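You operate a simulated robot arm through the tools that you are given. There is no shell and no other tool.

You run a simulated two-armed robot. Do the job below in one go: nothing can be reset, and whatever is moved stays where it is left.

TASK
Swap the nut on the middle stud for the medium knurled collar.
Fine: ease it with the yellow-band ring spanner, lay that back; nut into the nut tray's free pocket, collar run down.

It is judged by the outcome, as a careful person would: the job done as asked, and still so three seconds after it is handed in. It fails if anything else is knocked over, pushed out of place, dropped, spilled or broken.

THE ROBOT
Two 7-joint arms with two-finger parallel grippers on one trunk that stands fixed in place. Base frame: the origin is at the foot of the trunk, x ahead of it, y to its left, z up; the work surface is at about z = 0.87. Units: m, rad, N and s.
The left shoulder is at [0.06, 0.143, 0.974], the right one opposite. With the tool pointing down near the work surface each hand reaches from about 0.32 to 0.74 m from the base axis, measured 20 degrees to its own side. Payload 1.57 kg a hand.
Tool frame (each hand has its own): the origin (TCP) lies between the finger pads and is the grasp point; the fingertips stand 0.03 m ahead of it; z points along the fingers, y is the line along which they close. Largest opening 0.11 m; finger width 0.024, thickness 0.012; the body of the gripper, 0.048 by 0.112 m, starts 0.078 m behind the TCP.
Orientation is that of the tool frame in the base frame, as a unit quaternion [w, x, y, z]. With the fingers straight down and closing along the base's y, the tool's x points along the base's -x, its y along +y and its z along -z.

THE INTERFACE
- The arms move only by the tool send_rows. It takes "left_rows", "right_rows" or both (then of equal length, played together; a hand with none holds still); each is a list of rows, each an object (a shift or turn left out is 0, a gripper value left out holds the last) with "turn": the turn, a rotation vector about the tool's x, y, z in rad, a list of three; "offset": the shift along the tool's x, y, z in m, a list of three; "gripper": the opening, from 0 (shut) to 1 (fully open). In form: [{"turn": [rx, ry, rz], "offset": [x, y, z], "gripper": gripper}, ...]. A call has 1 to 20 rows; each row is the pose to reach, as a shift and turn from the pose commanded when the call began, along the tool's axes at that moment. Rows are played at 5 a second. More than 0.05 m and 0.15 rad between two rows, or a gripper value outside its range, and nothing of the call is played. Where a pose cannot be reached the arm comes as near as it can. A force on the tool above 90 N (or 10 N above the force at the start of the call, whichever is more), or a blocked arm, ends the call early, and 0.2 s more pass. The fingers move at their own pace (about 0.045 m/s each) and stop on an object; they squeeze with about 24 N. The grip force told is the motor's: it shows also when the fingers shut on nothing. Time passes only in rows, and 0.2 s behind the last, so rows that repeat a pose let the fingers close. It gives the time, the measured TCP pose, the force on the tool (base axes), the opening and the grip force at its end, in the units of the frame above (readings bear some noise), with the torque about the TCP (base axes, N m) and any sound that the robot's microphone picked up.
- Cameras (640 x 400 px; columns grow to the right, rows downward): "scene" is now at [0.0513, 0.002, 1.5875]; the picture's right is [0.02, -1.00, 0.00], its down [-0.73, -0.02, -0.68] and it looks along [0.68, 0.01, -0.73] (base axes); focal length 318 px, centre (320, 200). "left" rides on the left gripper at [0.07, -0.016, -0.141] in its tool frame; the picture's right is [0.23, 0.97, 0.00], its down [-0.86, 0.20, -0.48] and it looks along [-0.47, 0.11, 0.88] (tool axes); focal length 222 px, centre (320, 200). "right" rides on the right gripper at [0.07, 0.016, -0.141] in its tool frame; the picture's right is [-0.23, 0.97, 0.00], its down [-0.85, -0.20, -0.48] and it looks along [-0.47, -0.11, 0.88] (tool axes); focal length 222 px, centre (320, 200). There is no depth. A picture from a camera that has moved, and an enlarged one, comes with that camera's place and axes in the base frame and with its lens.
- grab_frame(camera): a new picture of that camera. No time passes.
- move_column(by): slides the trunk up (or, below 0, down) by that many m; the arms and the scene camera ride with it, the base frame stays. It gives what a move gives, with no picture.
- turn_head(pan, tilt): turns the head with the scene camera to pan (to the left, within 1.501 rad either way) and tilt (down, from -0.506 to 1.204), counted from straight ahead of the robot. It gives what a move gives.
- inspect(camera, box): a new picture of the part [left, top, right, bottom] of that camera's present view, enlarged. No time passes.
- sign_off(): hands the job in; it is judged then, once.

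Nothing tells you positions but the pictures and the camera data. Unless the task says otherwise, let go and move clear before handing in.

The tools are called after "Emit:" as a command line: name --argument value ..., lists and objects as JSON in quotes. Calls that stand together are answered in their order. send_rows: Moves the arms, as the interface text tells. Its arguments: {"type":"object","properties":{"left_rows":{"type":"array"},"right_rows":{"type":"array"}},"required":[]} The other tools are called the same way: move_column (by) moves the trunk up or down; turn_head (pan, tilt) turns the head that bears the scene camera; grab_frame (camera) takes a picture; inspect (camera, box) takes an enlarged picture of a part of a camera's view; sign_off () hands the job in.

At the start:

```text
time: 0.0
left_ee_pos: [0.5175, 0.1259, 1.1466]
left_orientation: [0.002, 0.0, 1.0, 0.0]
left_ft_force: [-0.1, 0.1, -0.7]
left_torque: [0.03, 0.01, 0.03]
left_grip_width: 0.1103
left_grasp_force: 0.1
right_ee_pos: [0.4114, -0.2088, 1.1471]
right_orientation: [0.0, 0.0, 1.0, 0.0]
right_ft_force: [-0.4, -0.3, -0.7]
right_torque: [-0.01, 0.03, -0.04]
right_grip_width: 0.11
right_grasp_force: 0.1
trunk travel left (down, up): [-0.573, 0.017]
head pan, tilt (commanded): [0.023, 0.819]
```

scene: 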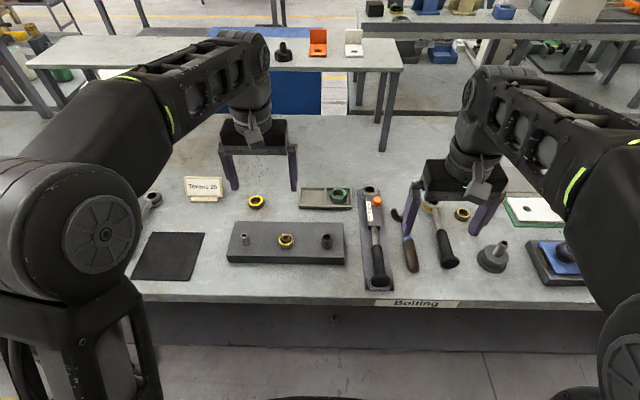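
right: 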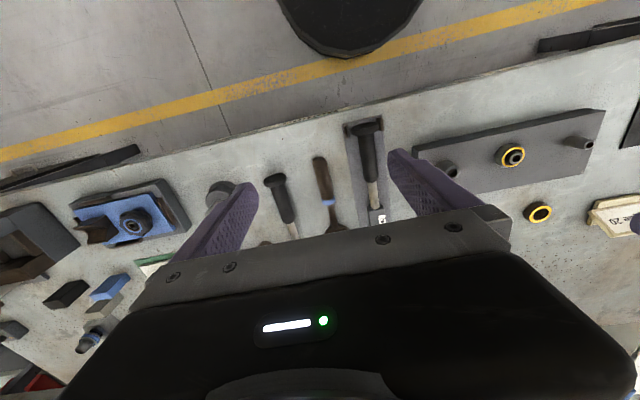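
left: 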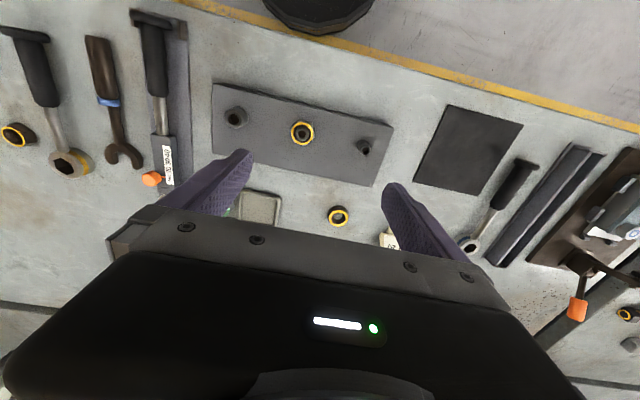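

The bench shows a dark plate with three studs, the middle one carrying a yellow-ringed nut, and spanners and collars around it. I will look closer at everything before moving.

Emit:
inspect --camera "scene" --box '[120, 170, 360, 310]'

Emit:
inspect --camera "scene" --box '[350, 170, 590, 310]'

Emit:
inspect --camera "left" --box '[0, 0, 320, 200]'

Emit:
inspect --camera "left" --box '[200, 60, 520, 260]'

Emit:
inspect --camera "right" --box '[160, 80, 480, 280]'

Emit:
inspect --camera "right" --box '[400, 80, 640, 230]'

Emit:
inspect --camera "left" --box '[400, 120, 640, 360]'

```text
2.67 times, centred on (240, 240) of scene
camera zoom: at [0.0513, 0.002, 1.5875], right [0.02, -1.0, 0.0], down [-0.73, -0.02, -0.68], along [0.68, 0.01, -0.73], focal length 849 px, centre (533, 93)
```

zoom: 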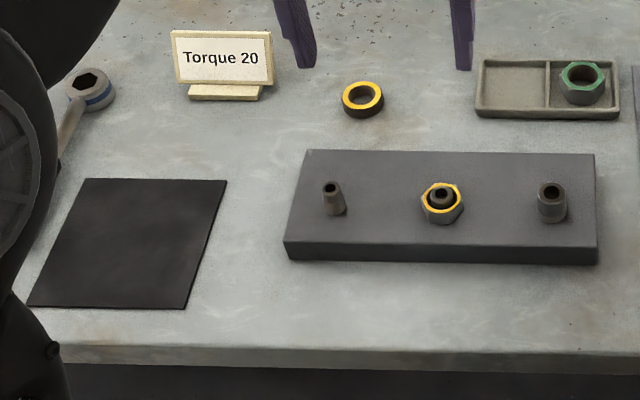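

```text
2.67 times, centred on (470, 240) of scene
camera zoom: at [0.0513, 0.002, 1.5875], right [0.02, -1.0, 0.0], down [-0.73, -0.02, -0.68], along [0.68, 0.01, -0.73], focal length 849 px, centre (-80, 93)
```

zoom: 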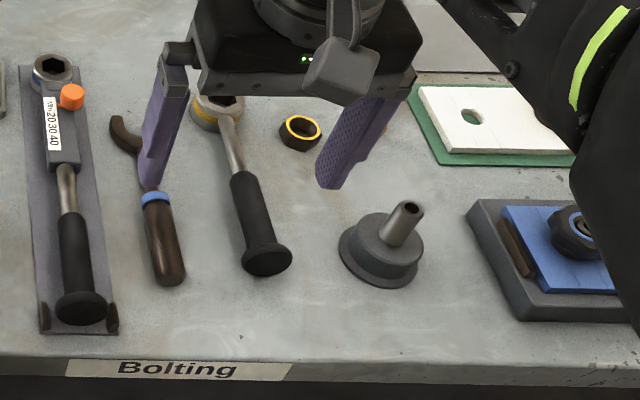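

```text
2.00 times, centred on (160, 100) of left
camera zoom: at [0.4479, 0.1103, 1.2895], right [-0.23, 0.97, 0.0], down [0.85, 0.2, 0.48], along [0.47, 0.11, -0.88], focal length 444 px, centre (640, 400)
```

zoom: 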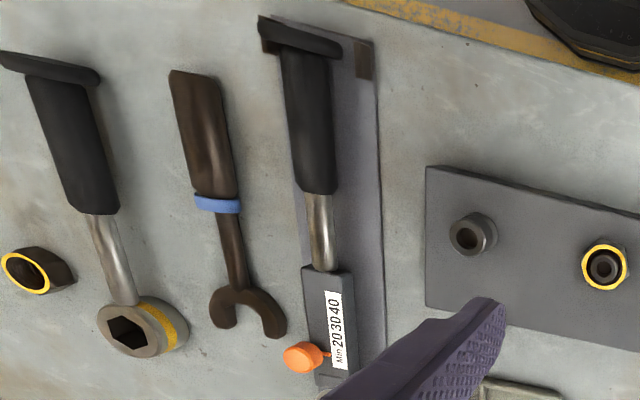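

```text
2.00 times, centred on (360, 160) of left
camera zoom: at [0.4479, 0.1103, 1.2895], right [-0.23, 0.97, 0.0], down [0.85, 0.2, 0.48], along [0.47, 0.11, -0.88], focal length 444 px, centre (240, 280)
```

zoom: 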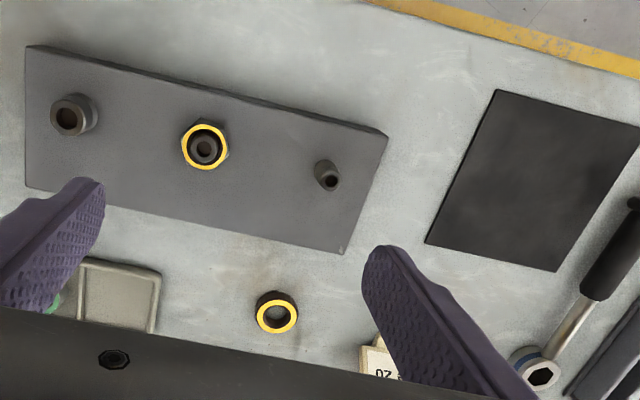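

```text
2.00 times, centred on (320, 180) of right
camera zoom: at [0.3417, -0.1927, 1.2876], right [0.23, 0.97, 0.0], down [0.85, -0.2, 0.48], along [0.47, -0.11, -0.88], focal length 444 px, centre (320, 240)
```

zoom: 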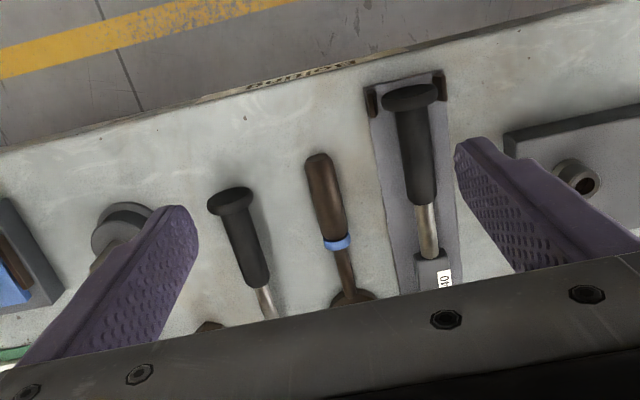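

```text
2.67 times, centred on (520, 155) of right
camera zoom: at [0.3417, -0.1927, 1.2876], right [0.23, 0.97, 0.0], down [0.85, -0.2, 0.48], along [0.47, -0.11, -0.88], focal length 592 px, centre (-213, 320)
```

zoom: 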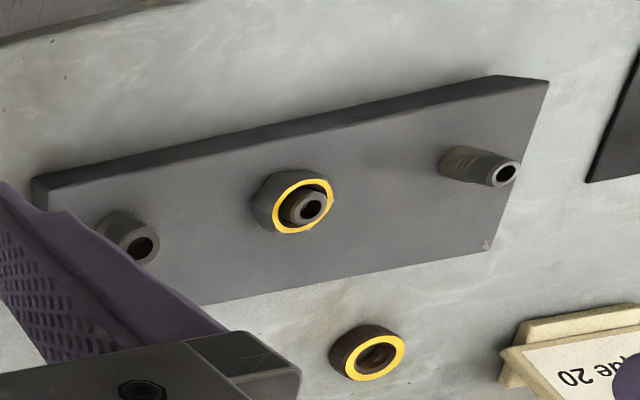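

```text
1.67 times, centred on (520, 240) of left
camera zoom: at [0.4479, 0.1103, 1.2895], right [-0.23, 0.97, 0.0], down [0.85, 0.2, 0.48], along [0.47, 0.11, -0.88], focal length 370 px, centre (-13, 133)
```

zoom: 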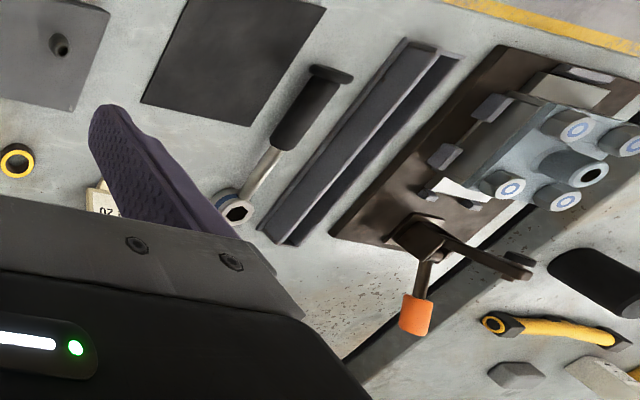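

The stud plate is about x 0.53, y 0.10, with three studs. I see one yellow-ringed piece near the torque sign, another beside the yellow-band spanner, and a tray with one free pocket. I will survey the rest with the head before committing.

Emit:
turn_head --pan 0.6 --tilt 0.8

Emit:
grab_frame --camera "scene"

Emit:
turn_head --pan -0.6 --tilt 0.8

Emit:
grab_frame --camera "scene"

```text
time: 1.0
left_ee_pos: [0.5174, 0.126, 1.1476]
left_orientation: [0.003, 0.0, 1.0, -0.001]
left_ft_force: [0.5, 0.2, -0.2]
left_torque: [-0.01, -0.01, -0.01]
left_grip_width: 0.1102
left_grasp_force: 0.1
right_ee_pos: [0.4115, -0.208, 1.1469]
right_orientation: [0.0, 0.0, 1.0, 0.0]
right_ft_force: [-0.5, -0.1, -0.5]
right_torque: [-0.02, 0.01, 0.01]
right_grip_width: 0.11
right_grasp_force: 0.0
trunk travel left (down, up): [-0.573, 0.017]
head pan, tilt (commanded): [0.6, 0.799]
```

```text
taken
camera scene: at [0.0383, 0.0458, 1.5891], right [0.56, -0.83, 0.0], down [-0.59, -0.4, -0.7], along [0.58, 0.39, -0.72], focal length 318 px, centre (320, 200)
```

scene: 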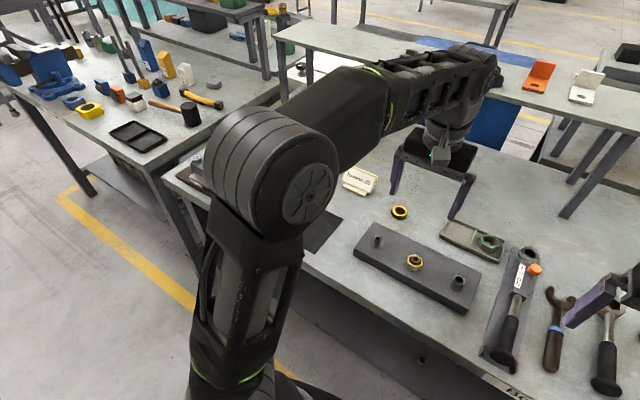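

```text
time: 2.4
left_ee_pos: [0.5163, 0.1271, 1.1476]
left_orientation: [0.002, 0.0, 1.0, 0.0]
left_ft_force: [0.1, 0.0, 0.1]
left_torque: [-0.02, 0.04, -0.03]
left_grip_width: 0.1098
left_grasp_force: 0.0
right_ee_pos: [0.4118, -0.2079, 1.1458]
right_orientation: [0.001, 0.0, 1.0, 0.001]
right_ft_force: [-0.3, -0.4, -0.3]
right_torque: [0.02, 0.0, 0.02]
right_grip_width: 0.1102
right_grasp_force: 0.0
trunk travel left (down, up): [-0.573, 0.017]
head pan, tilt (commanded): [-0.6, 0.799]
```

```text
taken
camera scene: at [0.0383, -0.0452, 1.5891], right [-0.56, -0.83, 0.0], down [-0.59, 0.4, -0.7], along [0.58, -0.39, -0.72], focal length 318 px, centre (320, 200)
```

scene: 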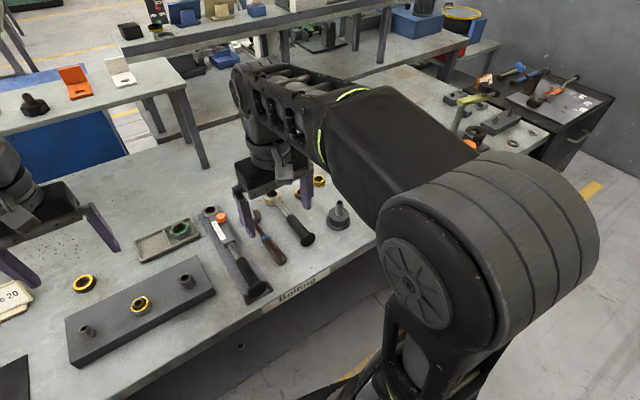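

Now I zoom on the two yellow-ringed pieces and the spanner to tell collar from nut.

Emit:
inspect --camera "scene" --box '[250, 160, 370, 250]'

Emit:
inspect --camera "scene" --box '[60, 250, 220, 350]'

Emit:
inspect --camera "scene" --box '[120, 200, 300, 320]'

Emit:
turn_head --pan -0.1 --tilt 0.95

Emit:
grab_frame --camera "scene"

Emit:
inspect --camera "scene" --box '[340, 100, 540, 250]'

Emit:
inspect --camera "scene" --box '[180, 120, 380, 250]'

```text
4.44 times, centred on (310, 205) of scene
camera zoom: at [0.0383, -0.0452, 1.5891], right [-0.56, -0.83, 0.0], down [-0.59, 0.4, -0.7], along [0.58, -0.39, -0.72], focal length 1416 px, centre (364, 178)
```

zoom: 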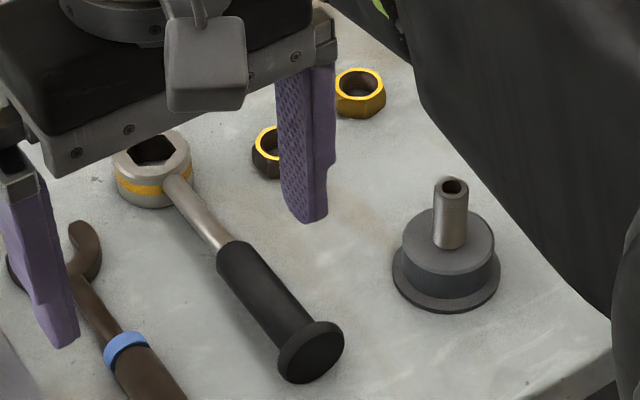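

```text
4.00 times, centred on (140, 300) of scene
camera zoom: at [0.0383, -0.0452, 1.5891], right [-0.56, -0.83, 0.0], down [-0.59, 0.4, -0.7], along [0.58, -0.39, -0.72], focal length 1274 px, centre (1040, -200)
```

zoom: 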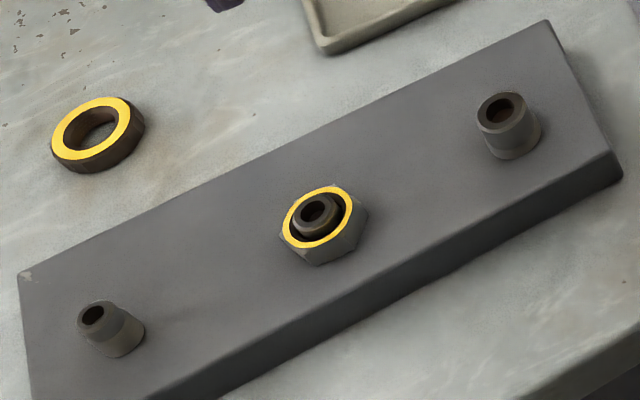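

```text
3.33 times, centred on (210, 260) of scene
camera zoom: at [0.0383, -0.0452, 1.5891], right [-0.56, -0.83, 0.0], down [-0.59, 0.4, -0.7], along [0.58, -0.39, -0.72], focal length 1062 px, centre (687, 0)
```

zoom: 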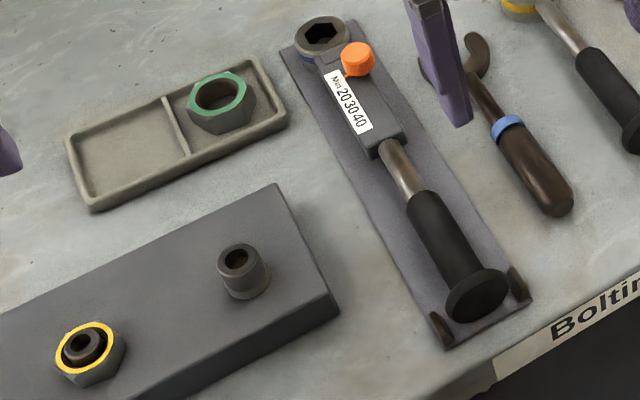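

```text
time: 3.3
left_ee_pos: [0.5182, 0.1261, 1.1474]
left_orientation: [0.002, 0.0, 1.0, 0.0]
left_ft_force: [-0.1, -0.7, 0.1]
left_torque: [0.03, -0.01, -0.02]
left_grip_width: 0.1099
left_grasp_force: 0.1
right_ee_pos: [0.4111, -0.2088, 1.1465]
right_orientation: [0.0, 0.0, 1.0, 0.001]
right_ft_force: [-0.3, 0.1, -0.2]
right_torque: [-0.02, 0.03, 0.0]
right_grip_width: 0.1098
right_grasp_force: 0.1
trunk travel left (down, up): [-0.573, 0.017]
head pan, tilt (commanded): [-0.099, 0.949]
```

```text
taken
camera scene: at [0.044, -0.007, 1.5776], right [-0.1, -0.99, 0.0], down [-0.81, 0.08, -0.58], along [0.58, -0.06, -0.81], focal length 318 px, centre (320, 200)
```

scene: 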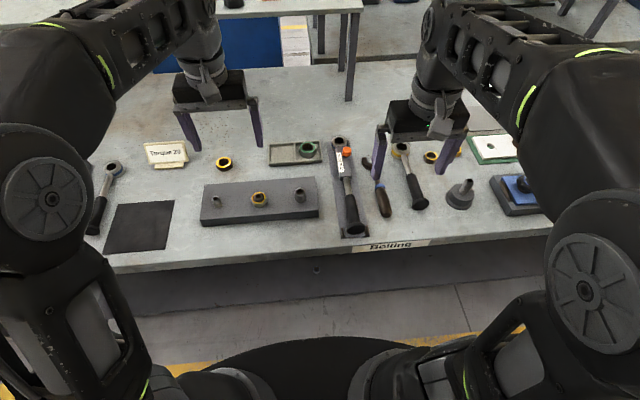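

```text
2.67 times, centred on (440, 175) of scene
camera zoom: at [0.044, -0.007, 1.5776], right [-0.1, -0.99, 0.0], down [-0.81, 0.08, -0.58], along [0.58, -0.06, -0.81], focal length 849 px, centre (0, 267)
```

zoom: 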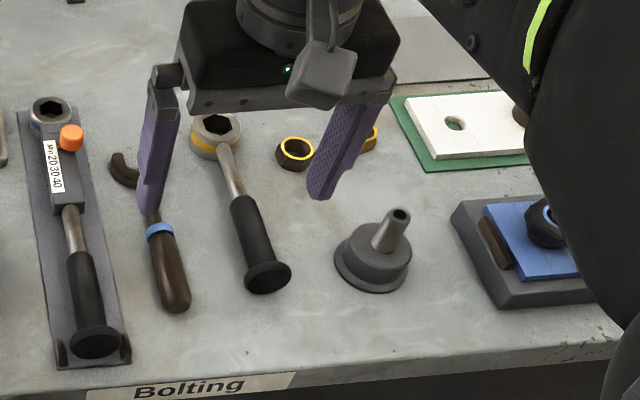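

```text
3.08 times, centred on (280, 185) of scene
camera zoom: at [0.044, -0.007, 1.5776], right [-0.1, -0.99, 0.0], down [-0.81, 0.08, -0.58], along [0.58, -0.06, -0.81], focal length 980 px, centre (443, 246)
```

zoom: 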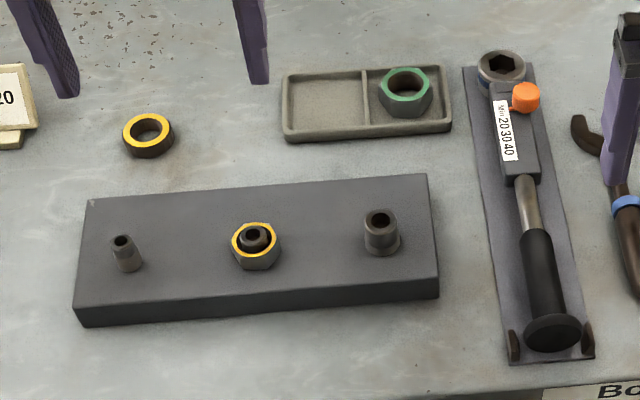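

Three yellow-ringed loose pieces appear: A near the sign, B beside the yellow-band spanner, and C behind the right finger. I zoom tightly to tell knurled from hex.

Emit:
inspect --camera "scene" --box '[206, 150, 246, 175]'

Emit:
inspect --camera "scene" --box '[410, 140, 450, 165]'

Emit:
inspect --camera "scene" --box '[240, 180, 280, 205]'

Emit:
inspect --camera "scene" --box '[382, 130, 446, 170]'

Emit:
inspect --camera "scene" --box '[90, 150, 130, 175]'

```text
16.00 times, centred on (226, 162) of scene
camera zoom: at [0.044, -0.007, 1.5776], right [-0.1, -0.99, 0.0], down [-0.81, 0.08, -0.58], along [0.58, -0.06, -0.81], focal length 5096 px, centre (1824, 800)
```

zoom: 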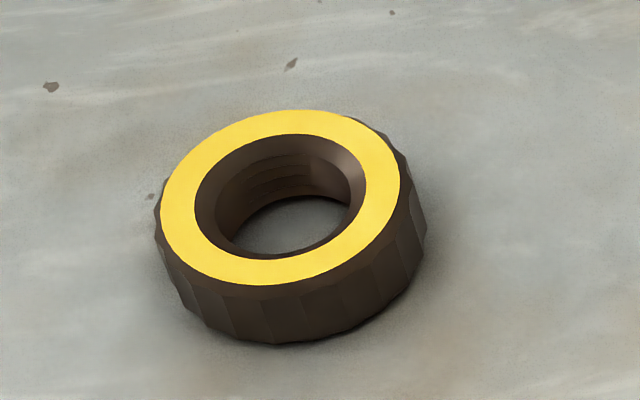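

```text
16.00 times, centred on (430, 152) of scene
camera zoom: at [0.044, -0.007, 1.5776], right [-0.1, -0.99, 0.0], down [-0.81, 0.08, -0.58], along [0.58, -0.06, -0.81], focal length 5096 px, centre (-1440, 960)
```

zoom: 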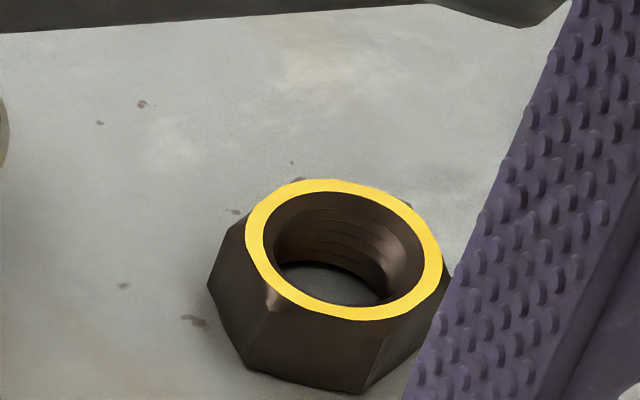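

```text
16.00 times, centred on (260, 192) of scene
camera zoom: at [0.044, -0.007, 1.5776], right [-0.1, -0.99, 0.0], down [-0.81, 0.08, -0.58], along [0.58, -0.06, -0.81], focal length 5096 px, centre (1280, 320)
```

zoom: 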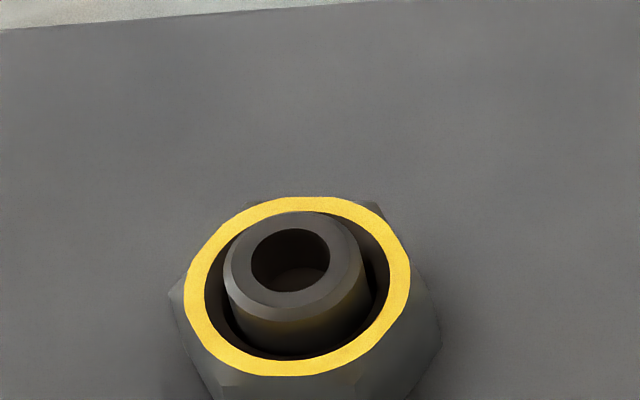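

```text
10.00 times, centred on (414, 150) of scene
camera zoom: at [0.044, -0.007, 1.5776], right [-0.1, -0.99, 0.0], down [-0.81, 0.08, -0.58], along [0.58, -0.06, -0.81], focal length 3185 px, centre (-620, 700)
```

zoom: 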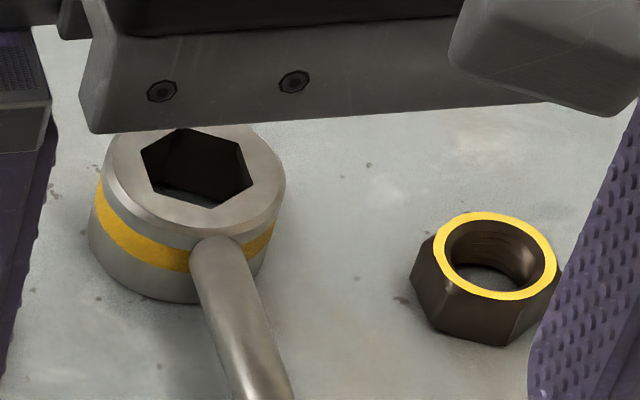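

```text
16.00 times, centred on (110, 162) of scene
camera zoom: at [0.044, -0.007, 1.5776], right [-0.1, -0.99, 0.0], down [-0.81, 0.08, -0.58], along [0.58, -0.06, -0.81], focal length 5096 px, centre (3680, 800)
```

zoom: 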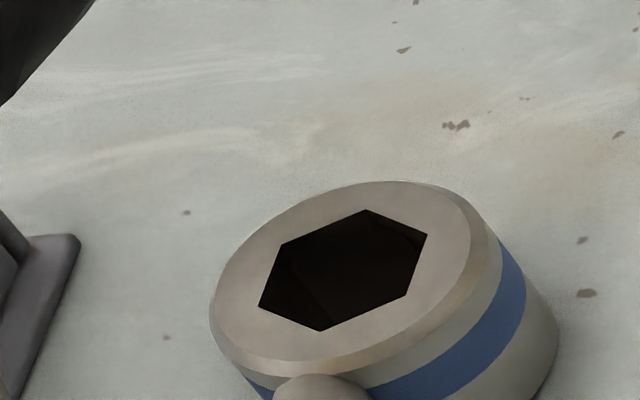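

A is the knurled medium collar (serrated rim, yellow); B and C are spare hex nuts, so I leave them alone. I move the right hand aside to see the spanner unobstructed.

Emit:
send_rows --right_rows '[{"offset": [0.02, -0.04, -0.01]}, {"offset": [0.04, -0.08, -0.02]}, {"offset": [0.05, -0.12, -0.03]}, {"offset": [0.05, -0.16, -0.03]}, {"offset": [0.05, -0.16, -0.03]}]'

Emit:
grab_frame --camera "scene"

Emit:
inspect --camera "scene" --box '[380, 130, 460, 180]'

Emit:
inspect --camera "scene" --box '[380, 130, 508, 210]'

```text
time: 4.5
left_ee_pos: [0.5178, 0.1265, 1.1475]
left_orientation: [0.003, 0.0, 1.0, 0.0]
left_ft_force: [0.3, 0.6, 0.0]
left_torque: [0.0, 0.0, -0.01]
left_grip_width: 0.11
left_grasp_force: 0.1
right_ee_pos: [0.366, -0.3665, 1.1736]
right_orientation: [0.001, 0.0, 1.0, -0.001]
right_ft_force: [0.4, 1.1, -0.1]
right_torque: [-0.04, 0.03, -0.05]
right_grip_width: 0.11
right_grasp_force: 0.0
right hand out of reach, approached as far as the arm can: row 3, 4, 5
trunk travel left (down, up): [-0.573, 0.017]
head pan, tilt (commanded): [-0.099, 0.949]
```

```text
taken
camera scene: at [0.0436, -0.0061, 1.5776], right [-0.1, -1.0, 0.0], down [-0.81, 0.08, -0.58], along [0.58, -0.06, -0.81], focal length 318 px, centre (320, 200)
```

scene: 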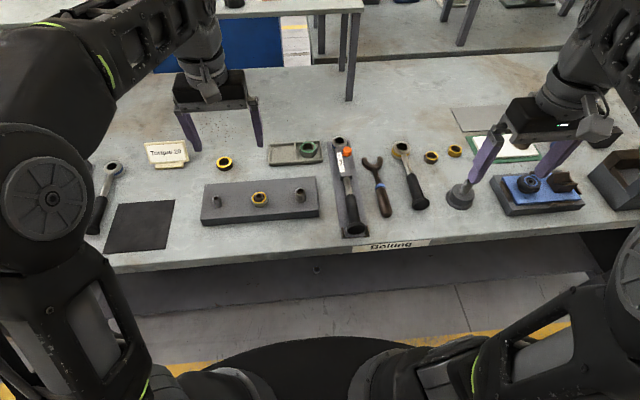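

```text
8.00 times, centred on (420, 155) of scene
camera zoom: at [0.0436, -0.0061, 1.5776], right [-0.1, -1.0, 0.0], down [-0.81, 0.08, -0.58], along [0.58, -0.06, -0.81], focal length 2548 px, centre (-480, 560)
```

zoom: 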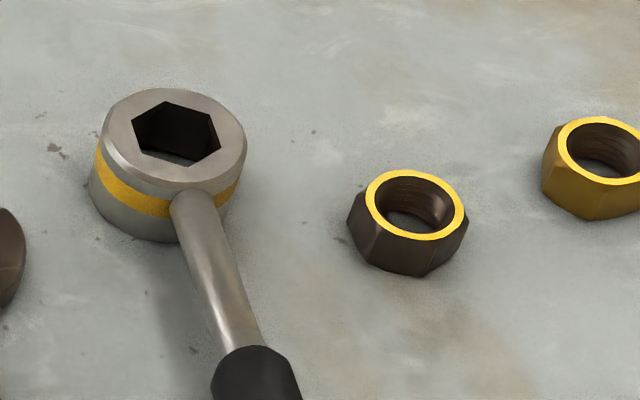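

```text
5.00 times, centred on (444, 170) of scene
camera zoom: at [0.0436, -0.0061, 1.5776], right [-0.1, -1.0, 0.0], down [-0.81, 0.08, -0.58], along [0.58, -0.06, -0.81], focal length 1593 px, centre (-300, 350)
```

zoom: 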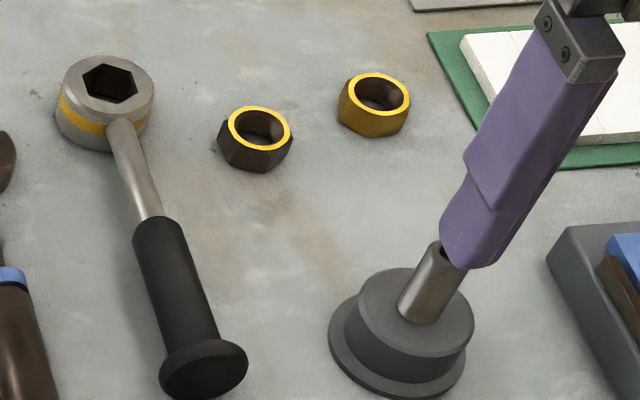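

Emit:
inspect --camera "scene" --box '[236, 182, 284, 212]'

Emit:
inspect --camera "scene" --box '[384, 138, 424, 163]'

Emit:
inspect --camera "scene" --box '[200, 175, 328, 255]'

Emit:
inspect --camera "left" --box '[280, 110, 328, 150]'

Emit:
inspect --camera "left" --box '[40, 140, 104, 180]'

```text
13.33 times, centred on (260, 197) of scene
camera zoom: at [0.0436, -0.0061, 1.5776], right [-0.1, -1.0, 0.0], down [-0.81, 0.08, -0.58], along [0.58, -0.06, -0.81], focal length 4247 px, centre (1120, 240)
```

zoom: 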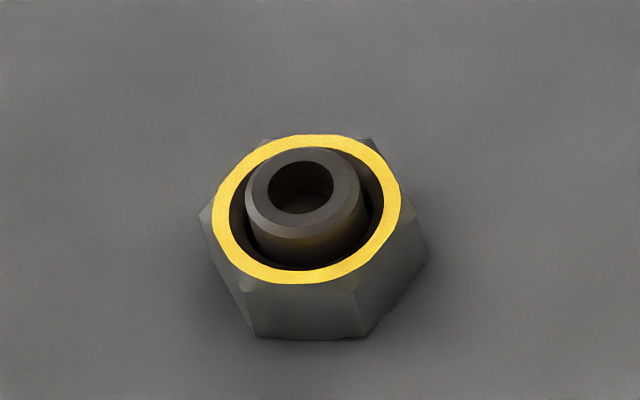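

```text
16.00 times, centred on (404, 150) of scene
camera zoom: at [0.0436, -0.0061, 1.5776], right [-0.1, -1.0, 0.0], down [-0.81, 0.08, -0.58], along [0.58, -0.06, -0.81], focal length 5096 px, centre (-1024, 992)
```

zoom: 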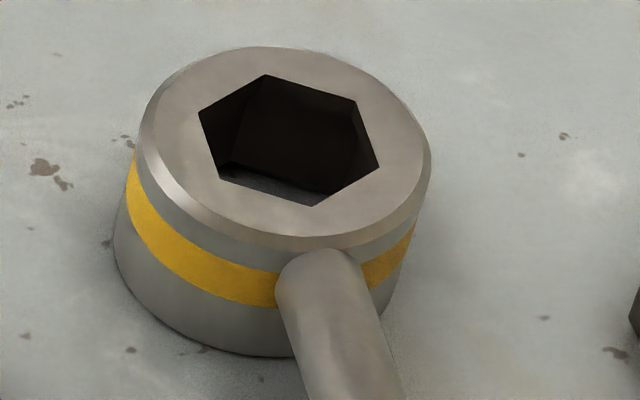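

```text
5.00 times, centred on (264, 215) of scene
camera zoom: at [0.0436, -0.0061, 1.5776], right [-0.1, -1.0, 0.0], down [-0.81, 0.08, -0.58], along [0.58, -0.06, -0.81], focal length 1593 px, centre (600, 125)
```

zoom: 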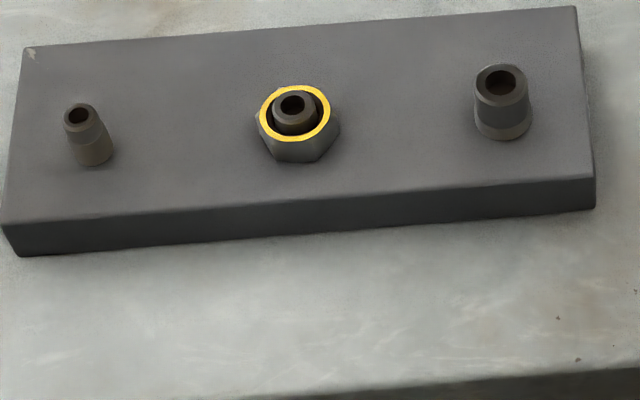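

```text
10.00 times, centred on (304, 130) of left
camera zoom: at [0.4476, 0.111, 1.2895], right [-0.23, 0.97, 0.0], down [0.85, 0.2, 0.48], along [0.47, 0.11, -0.88], focal length 2221 px, centre (480, 900)
```

zoom: 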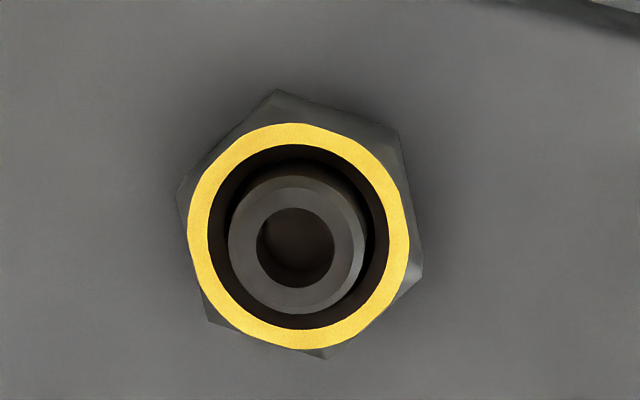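

```text
10.00 times, centred on (72, 160) of left
camera zoom: at [0.4476, 0.111, 1.2895], right [-0.23, 0.97, 0.0], down [0.85, 0.2, 0.48], along [0.47, 0.11, -0.88], focal length 2221 px, centre (2800, 600)
```

zoom: 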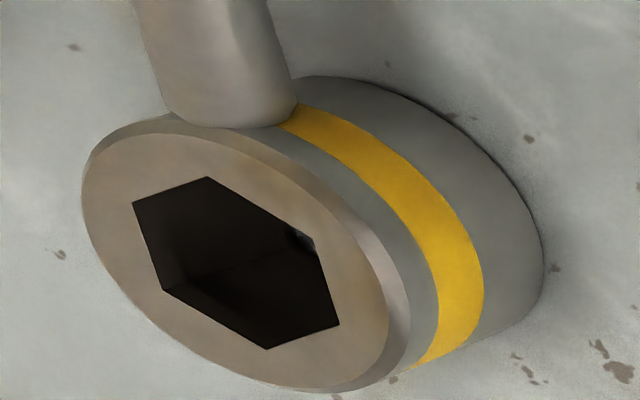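

The spanner's ring is at about (0.697, -0.316) with its handle running straight back to (0.495, -0.317). The nut top is at about (0.531, 0.101, 0.926) and the collar at about (0.70, 0.21). I bring the left hand forward for a closer view of the tray, collar and studs.

Emit:
send_rows --left_rows '[{"offset": [-0.04, -0.02, 0.0]}, {"offset": [-0.08, -0.04, 0.0]}, {"offset": [-0.08, -0.04, 0.0]}]'

Emit:
grab_frame --camera "left"

Emit:
grab_frame --camera "scene"

Emit:
inspect --camera "scene" --box '[260, 130, 340, 180]'

```text
time: 5.3
left_ee_pos: [0.518, 0.1262, 1.1464]
left_orientation: [0.002, 0.0, 1.0, 0.0]
left_ft_force: [-0.1, -0.1, 0.2]
left_torque: [0.01, 0.01, 0.0]
left_grip_width: 0.1103
left_grasp_force: 0.1
left hand out of reach, approached as far as the arm can: row 1, 2, 3
right_ee_pos: [0.3653, -0.3666, 1.1729]
right_orientation: [0.0, -0.001, 1.0, 0.0]
right_ft_force: [0.6, -1.2, 0.4]
right_torque: [-0.02, -0.03, -0.01]
right_grip_width: 0.11
right_grasp_force: 0.1
trunk travel left (down, up): [-0.573, 0.017]
head pan, tilt (commanded): [-0.099, 0.949]
```

```text
taken
camera left: at [0.4479, 0.1104, 1.2895], right [-0.23, 0.97, 0.0], down [0.85, 0.2, 0.48], along [0.47, 0.11, -0.88], focal length 222 px, centre (320, 200)
```

left: 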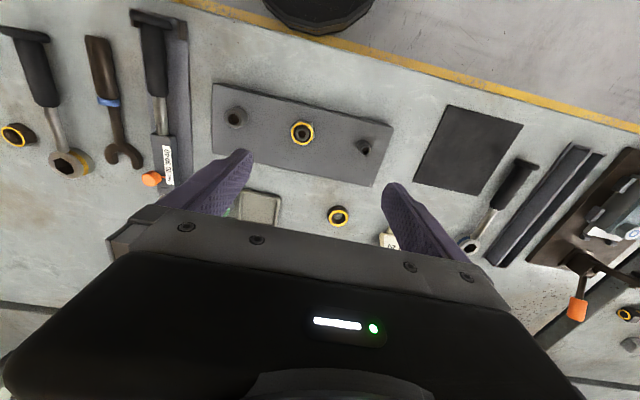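

```text
taken
camera scene: at [0.0439, -0.0069, 1.5776], right [-0.1, -1.0, 0.0], down [-0.81, 0.08, -0.58], along [0.58, -0.06, -0.81], focal length 318 px, centre (320, 200)
```

scene: 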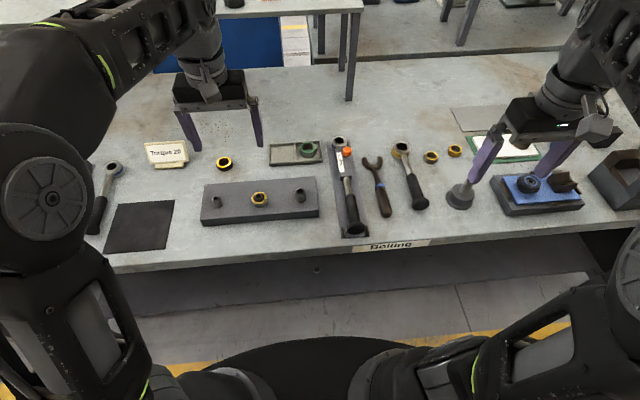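

```text
8.00 times, centred on (300, 155) of scene
camera zoom: at [0.0439, -0.0069, 1.5776], right [-0.1, -1.0, 0.0], down [-0.81, 0.08, -0.58], along [0.58, -0.06, -0.81], focal length 2548 px, centre (480, 560)
```

zoom: 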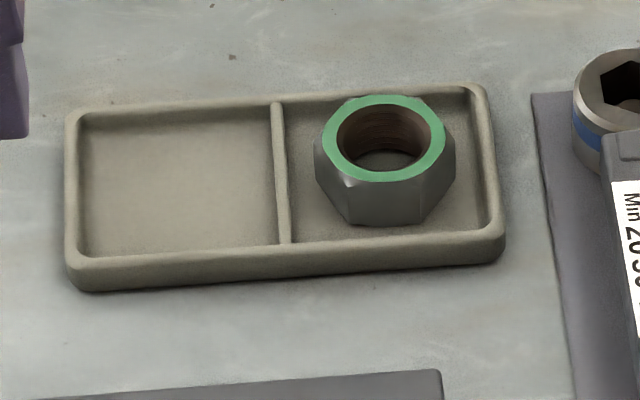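

The free pocket of the nut tray is the left one, at about (0.730, 0.039). Next I bring the right hand above the spanner handle for a closer look.

Emit:
send_rows --right_rows '[{"offset": [-0.03, 0.01, 0.03]}, {"offset": [-0.065, 0.02, 0.055]}, {"offset": [-0.1, 0.03, 0.08]}, {"offset": [-0.135, 0.04, 0.1]}, {"offset": [-0.165, 0.05, 0.12]}, {"offset": [-0.195, 0.05, 0.123]}, {"offset": [-0.195, 0.05, 0.123]}]'

Emit:
grab_frame --camera "right"

Emit:
grab_frame --camera "scene"

```text
time: 6.9
left_ee_pos: [0.5172, 0.1262, 1.1471]
left_orientation: [0.002, 0.001, 1.0, 0.0]
left_ft_force: [-0.3, -0.8, -0.2]
left_torque: [0.02, -0.04, 0.04]
left_grip_width: 0.1102
left_grasp_force: 0.1
right_ee_pos: [0.5594, -0.3185, 1.0473]
right_orientation: [0.001, 0.001, 1.0, 0.0]
right_ft_force: [0.2, -0.2, 0.3]
right_torque: [0.0, 0.0, -0.03]
right_grip_width: 0.1098
right_grasp_force: 0.1
trunk travel left (down, up): [-0.573, 0.017]
head pan, tilt (commanded): [-0.099, 0.949]
```

```text
taken
camera right: at [0.4904, -0.302, 1.1881], right [0.23, 0.97, 0.0], down [0.85, -0.2, 0.48], along [0.47, -0.11, -0.88], focal length 222 px, centre (320, 200)
```

right: 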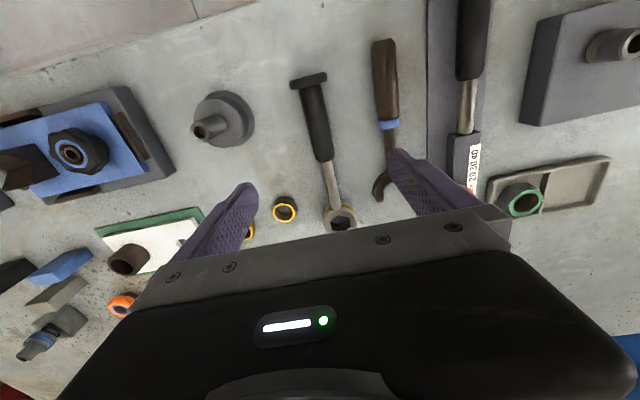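

```text
taken
camera scene: at [0.0434, -0.007, 1.5776], right [-0.1, -1.0, 0.0], down [-0.81, 0.08, -0.58], along [0.58, -0.06, -0.81], focal length 318 px, centre (320, 200)
```

scene: 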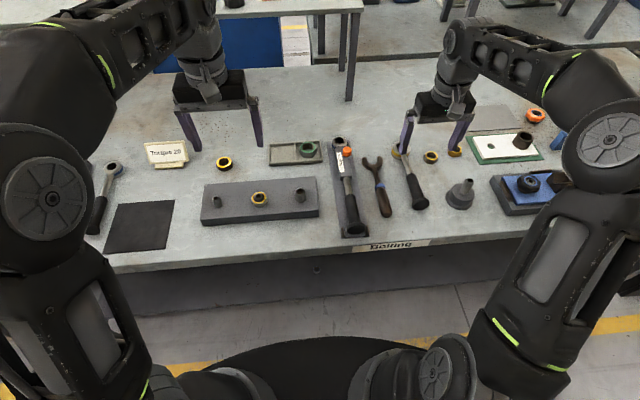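

Emit:
inspect --camera "right" --box '[270, 60, 370, 240]'

Emit:
inspect --camera "scene" --box '[385, 140, 445, 220]'

```text
2.22 times, centred on (320, 150) of right
camera zoom: at [0.4904, -0.302, 1.1881], right [0.23, 0.97, 0.0], down [0.85, -0.2, 0.48], along [0.47, -0.11, -0.88], focal length 494 px, centre (320, 311)
```

zoom: 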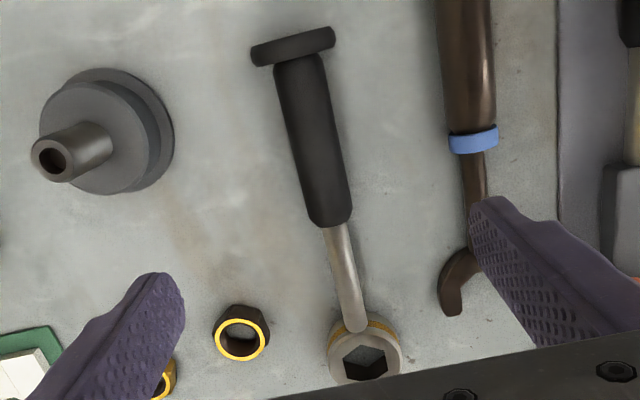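

```text
5.00 times, centred on (415, 180) of scene
camera zoom: at [0.0434, -0.007, 1.5776], right [-0.1, -1.0, 0.0], down [-0.81, 0.08, -0.58], along [0.58, -0.06, -0.81], focal length 1593 px, centre (-155, 300)
```

zoom: 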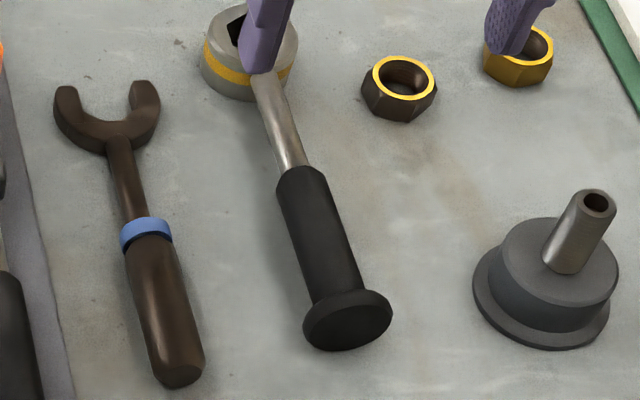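

The handle is horizontal at y about -0.317, z about 0.89, with its black grip from x 0.498 to 0.59. I part-close the fingers and come down around the grip at x 0.576.

Emit:
send_rows --right_rows '[{"offset": [-0.005, 0.0, 0.03], "gripper": 0.6}, {"offset": [-0.012, 0.001, 0.06], "gripper": 0.6}, {"offset": [-0.0166, 0.001, 0.09], "gripper": 0.6}, {"offset": [-0.0166, 0.001, 0.1], "gripper": 0.6}, {"offset": [-0.0166, 0.001, 0.1], "gripper": 0.6}]'

Emit:
grab_frame --camera "right"

Emit:
inspect --camera "scene" --box '[370, 130, 450, 220]'

```text
time: 8.1
left_ee_pos: [0.5176, 0.1255, 1.148]
left_orientation: [0.001, 0.0, 1.0, -0.001]
left_ft_force: [-0.5, 0.6, 0.8]
left_torque: [-0.01, 0.0, 0.0]
left_grip_width: 0.1102
left_grasp_force: 0.0
right_ee_pos: [0.5784, -0.3162, 0.9482]
right_orientation: [0.001, 0.0, 1.0, 0.0]
right_ft_force: [-0.5, -0.6, -0.2]
right_torque: [-0.01, -0.01, -0.01]
right_grip_width: 0.066
right_grasp_force: 0.1
trunk travel left (down, up): [-0.573, 0.017]
head pan, tilt (commanded): [-0.099, 0.949]
```

```text
taken
camera right: at [0.5085, -0.3011, 1.089], right [0.23, 0.97, 0.0], down [0.85, -0.2, 0.48], along [0.47, -0.11, -0.88], focal length 222 px, centre (320, 200)
```

right: 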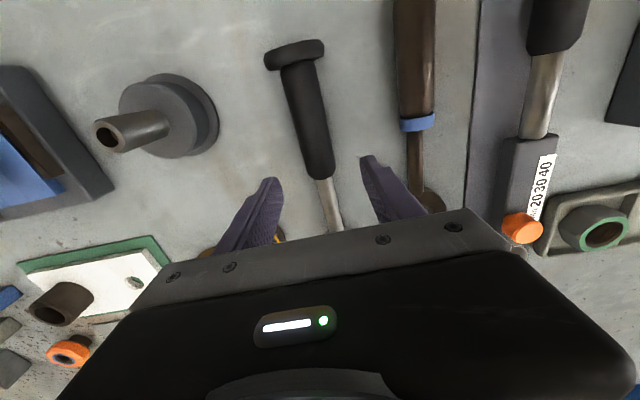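

```text
4.44 times, centred on (410, 175) of scene
camera zoom: at [0.0442, -0.007, 1.5776], right [-0.1, -1.0, 0.0], down [-0.81, 0.08, -0.58], along [0.58, -0.06, -0.81], focal length 1416 px, centre (-80, 311)
```

zoom: 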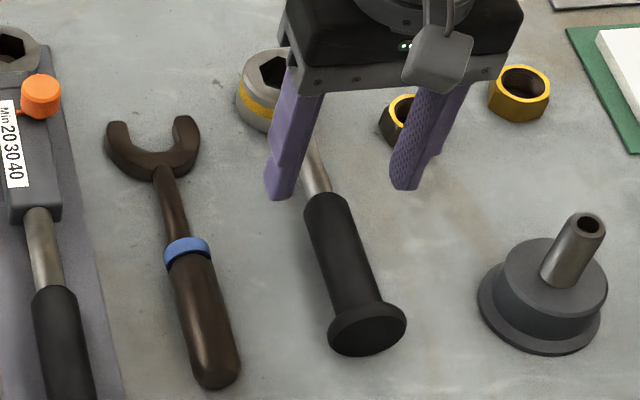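

The fingers straddle the handle with clearance on both sides. I lower onto it and close.

Emit:
send_rows --right_rows '[{"offset": [0.0, -0.001, 0.02]}, {"offset": [0.0, -0.001, 0.036]}, {"offset": [0.0, -0.001, 0.043]}, {"offset": [0.0, -0.001, 0.043]}, {"offset": [0.0, -0.001, 0.043], "gripper": 0.2}, {"offset": [0.0, -0.001, 0.043], "gripper": 0.1}, {"offset": [0.0, -0.001, 0.043], "gripper": 0.0}, {"offset": [0.0, -0.001, 0.043], "gripper": 0.0}, {"offset": [0.0, -0.001, 0.043], "gripper": 0.0}]'

Emit:
grab_frame --camera "right"

Emit:
inspect --camera "scene" --box '[370, 130, 450, 220]'

```text
time: 10.1
left_ee_pos: [0.517, 0.1273, 1.1484]
left_orientation: [0.002, 0.0, 1.0, 0.0]
left_ft_force: [-0.4, -0.3, 0.0]
left_torque: [-0.01, -0.02, -0.04]
left_grip_width: 0.1097
left_grasp_force: 0.0
right_ee_pos: [0.576, -0.3186, 0.9065]
right_orientation: [-0.001, 0.001, 1.0, -0.001]
right_ft_force: [-0.4, 1.8, 0.5]
right_torque: [0.07, 0.01, -0.05]
right_grip_width: 0.0264
right_grasp_force: 23.7
trunk travel left (down, up): [-0.573, 0.017]
head pan, tilt (commanded): [-0.099, 0.949]
```

```text
taken
camera right: at [0.5071, -0.3029, 1.0466], right [0.23, 0.97, 0.0], down [0.85, -0.2, 0.48], along [0.47, -0.11, -0.88], focal length 222 px, centre (320, 200)
```

right: 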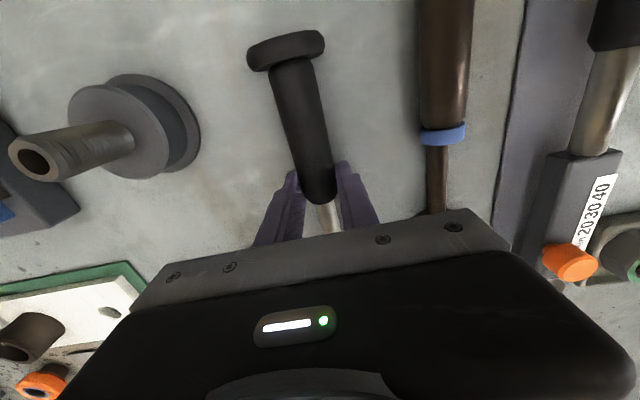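

```text
4.44 times, centred on (410, 175) of scene
camera zoom: at [0.044, -0.0068, 1.5776], right [-0.1, -1.0, 0.0], down [-0.81, 0.08, -0.58], along [0.58, -0.06, -0.81], focal length 1416 px, centre (-80, 311)
```

zoom: 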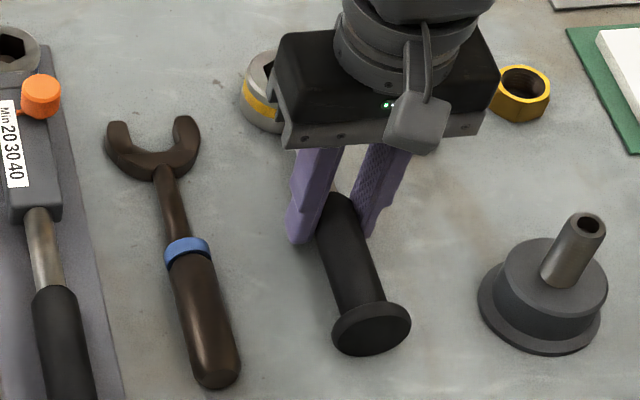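

Grip holds at 26 mm width with 24 N. I lift a few centimetres and read the force and torque.

Emit:
send_rows --right_rows '[{"offset": [0.0, 0.0, -0.01]}, {"offset": [0.0, 0.0, -0.03]}, {"offset": [0.0, 0.0, -0.06]}, {"offset": [0.0, 0.0, -0.09]}, {"offset": [0.0, 0.0, -0.12]}, {"offset": [0.0, 0.0, -0.12]}, {"offset": [0.0, 0.0, -0.12]}]'

Emit:
grab_frame --camera "right"

Emit:
inspect --camera "scene" --box '[350, 90, 478, 220]'

Emit:
inspect --camera "left" --box '[0, 0, 200, 200]'

```text
time: 11.7
left_ee_pos: [0.518, 0.1254, 1.1477]
left_orientation: [0.001, 0.0, 1.0, 0.0]
left_ft_force: [0.9, -0.6, 0.3]
left_torque: [0.01, 0.03, 0.0]
left_grip_width: 0.1099
left_grasp_force: 0.0
right_ee_pos: [0.5774, -0.3183, 1.0268]
right_orientation: [0.0, 0.0, 1.0, 0.0]
right_ft_force: [-1.1, 0.6, -2.5]
right_torque: [0.02, -0.02, 0.0]
right_grip_width: 0.0265
right_grasp_force: 24.1
trunk travel left (down, up): [-0.573, 0.017]
head pan, tilt (commanded): [-0.099, 0.949]
```

```text
taken
camera right: at [0.5069, -0.3021, 1.1679], right [0.23, 0.97, 0.0], down [0.85, -0.2, 0.48], along [0.47, -0.11, -0.88], focal length 222 px, centre (320, 200)
```

right: 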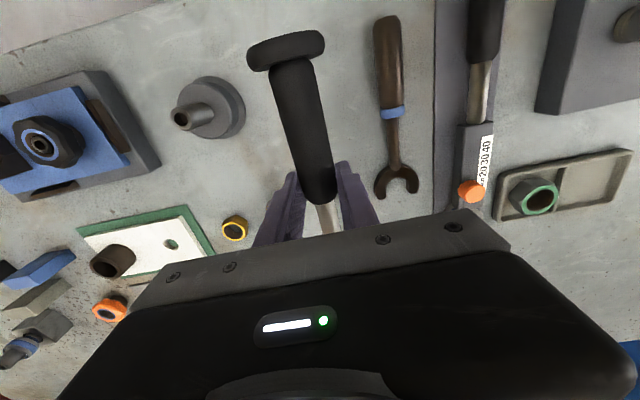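

```text
3.08 times, centred on (414, 155) of scene
camera zoom: at [0.0442, -0.007, 1.5776], right [-0.1, -1.0, 0.0], down [-0.81, 0.08, -0.58], along [0.58, -0.06, -0.81], focal length 980 px, centre (31, 338)
```

zoom: 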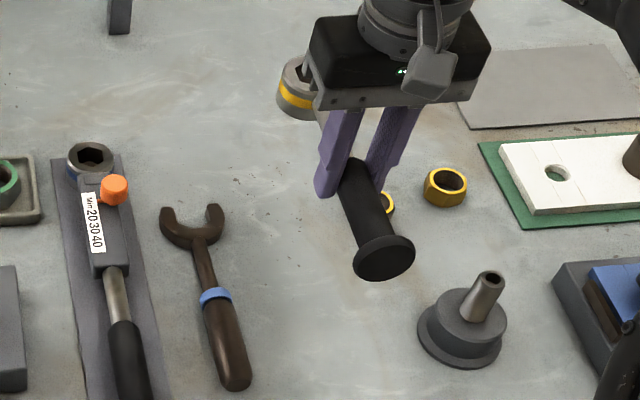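

```text
2.00 times, centred on (100, 100) of left
camera zoom: at [0.4481, 0.1102, 1.2894], right [-0.23, 0.97, 0.0], down [0.85, 0.2, 0.48], along [0.47, 0.11, -0.88], focal length 444 px, centre (760, 400)
```

zoom: 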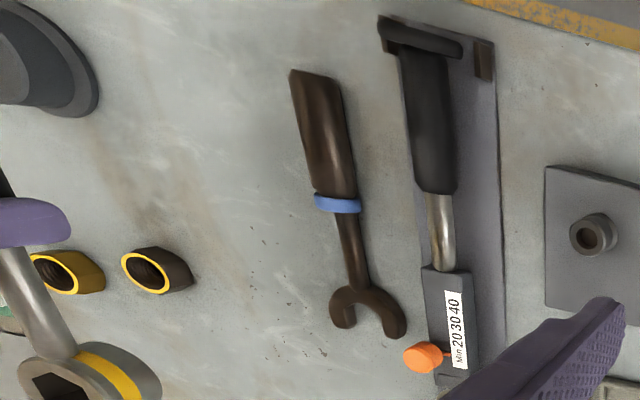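

The spanner is light and balanced at the grip. Its top opening looked narrower than the nut, so I roll it in the air to let the left camera see the underside.

Emit:
send_rows --right_rows '[{"offset": [0.01, 0.01, -0.01], "turn": [-0.14, 0, 0]}, {"offset": [0.02, 0.02, -0.02], "turn": [-0.28, 0, 0]}, {"offset": [0.04, 0.03, -0.03], "turn": [-0.42, 0, 0]}, {"offset": [0.06, 0.04, -0.04], "turn": [-0.56, 0, 0]}, {"offset": [0.08, 0.05, -0.05], "turn": [-0.7, 0, 0]}, {"offset": [0.08, 0.06, -0.06], "turn": [-0.84, 0, 0]}, {"offset": [0.08, 0.06, -0.07], "turn": [-0.98, 0, 0]}, {"offset": [0.08, 0.06, -0.08], "turn": [-1.12, 0, 0]}, {"offset": [0.08, 0.06, -0.08], "turn": [-1.2, 0, 0]}, {"offset": [0.08, 0.06, -0.08], "turn": [-1.2, 0, 0]}]'

Emit:
grab_frame --camera "left"

Emit:
grab_frame --camera "scene"

```text
time: 13.9
left_ee_pos: [0.5173, 0.1283, 1.1467]
left_orientation: [0.001, 0.0, 1.0, 0.001]
left_ft_force: [-0.2, 1.1, -0.1]
left_torque: [-0.04, 0.0, -0.01]
left_grip_width: 0.1099
left_grasp_force: 0.0
right_ee_pos: [0.4979, -0.2525, 1.1092]
right_orientation: [0.009, 0.006, 0.861, 0.508]
right_ft_force: [0.0, 1.0, -2.8]
right_torque: [-0.04, 0.01, 0.04]
right_grip_width: 0.0261
right_grasp_force: 23.4
right hand out of reach, approached as far as the arm can: row 7, 8, 9, 10
trunk travel left (down, up): [-0.573, 0.017]
head pan, tilt (commanded): [-0.099, 0.949]
```

```text
taken
camera left: at [0.4484, 0.1116, 1.2892], right [-0.23, 0.97, 0.0], down [0.85, 0.2, 0.48], along [0.47, 0.11, -0.88], focal length 222 px, centre (320, 200)
```

left: 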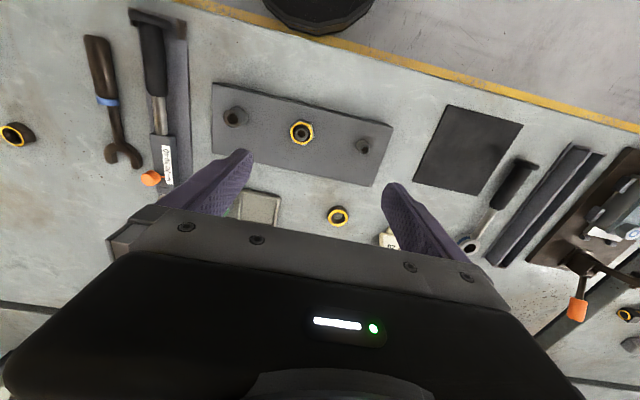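

```text
taken
camera scene: at [0.0445, -0.0056, 1.5776], right [-0.1, -1.0, 0.0], down [-0.81, 0.08, -0.58], along [0.58, -0.06, -0.81], focal length 318 px, centre (320, 200)
```

scene: 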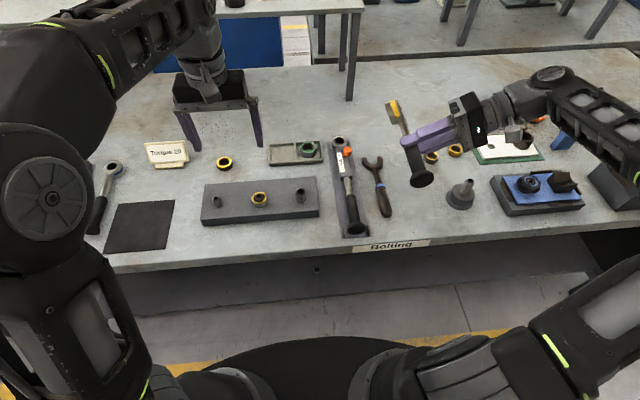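

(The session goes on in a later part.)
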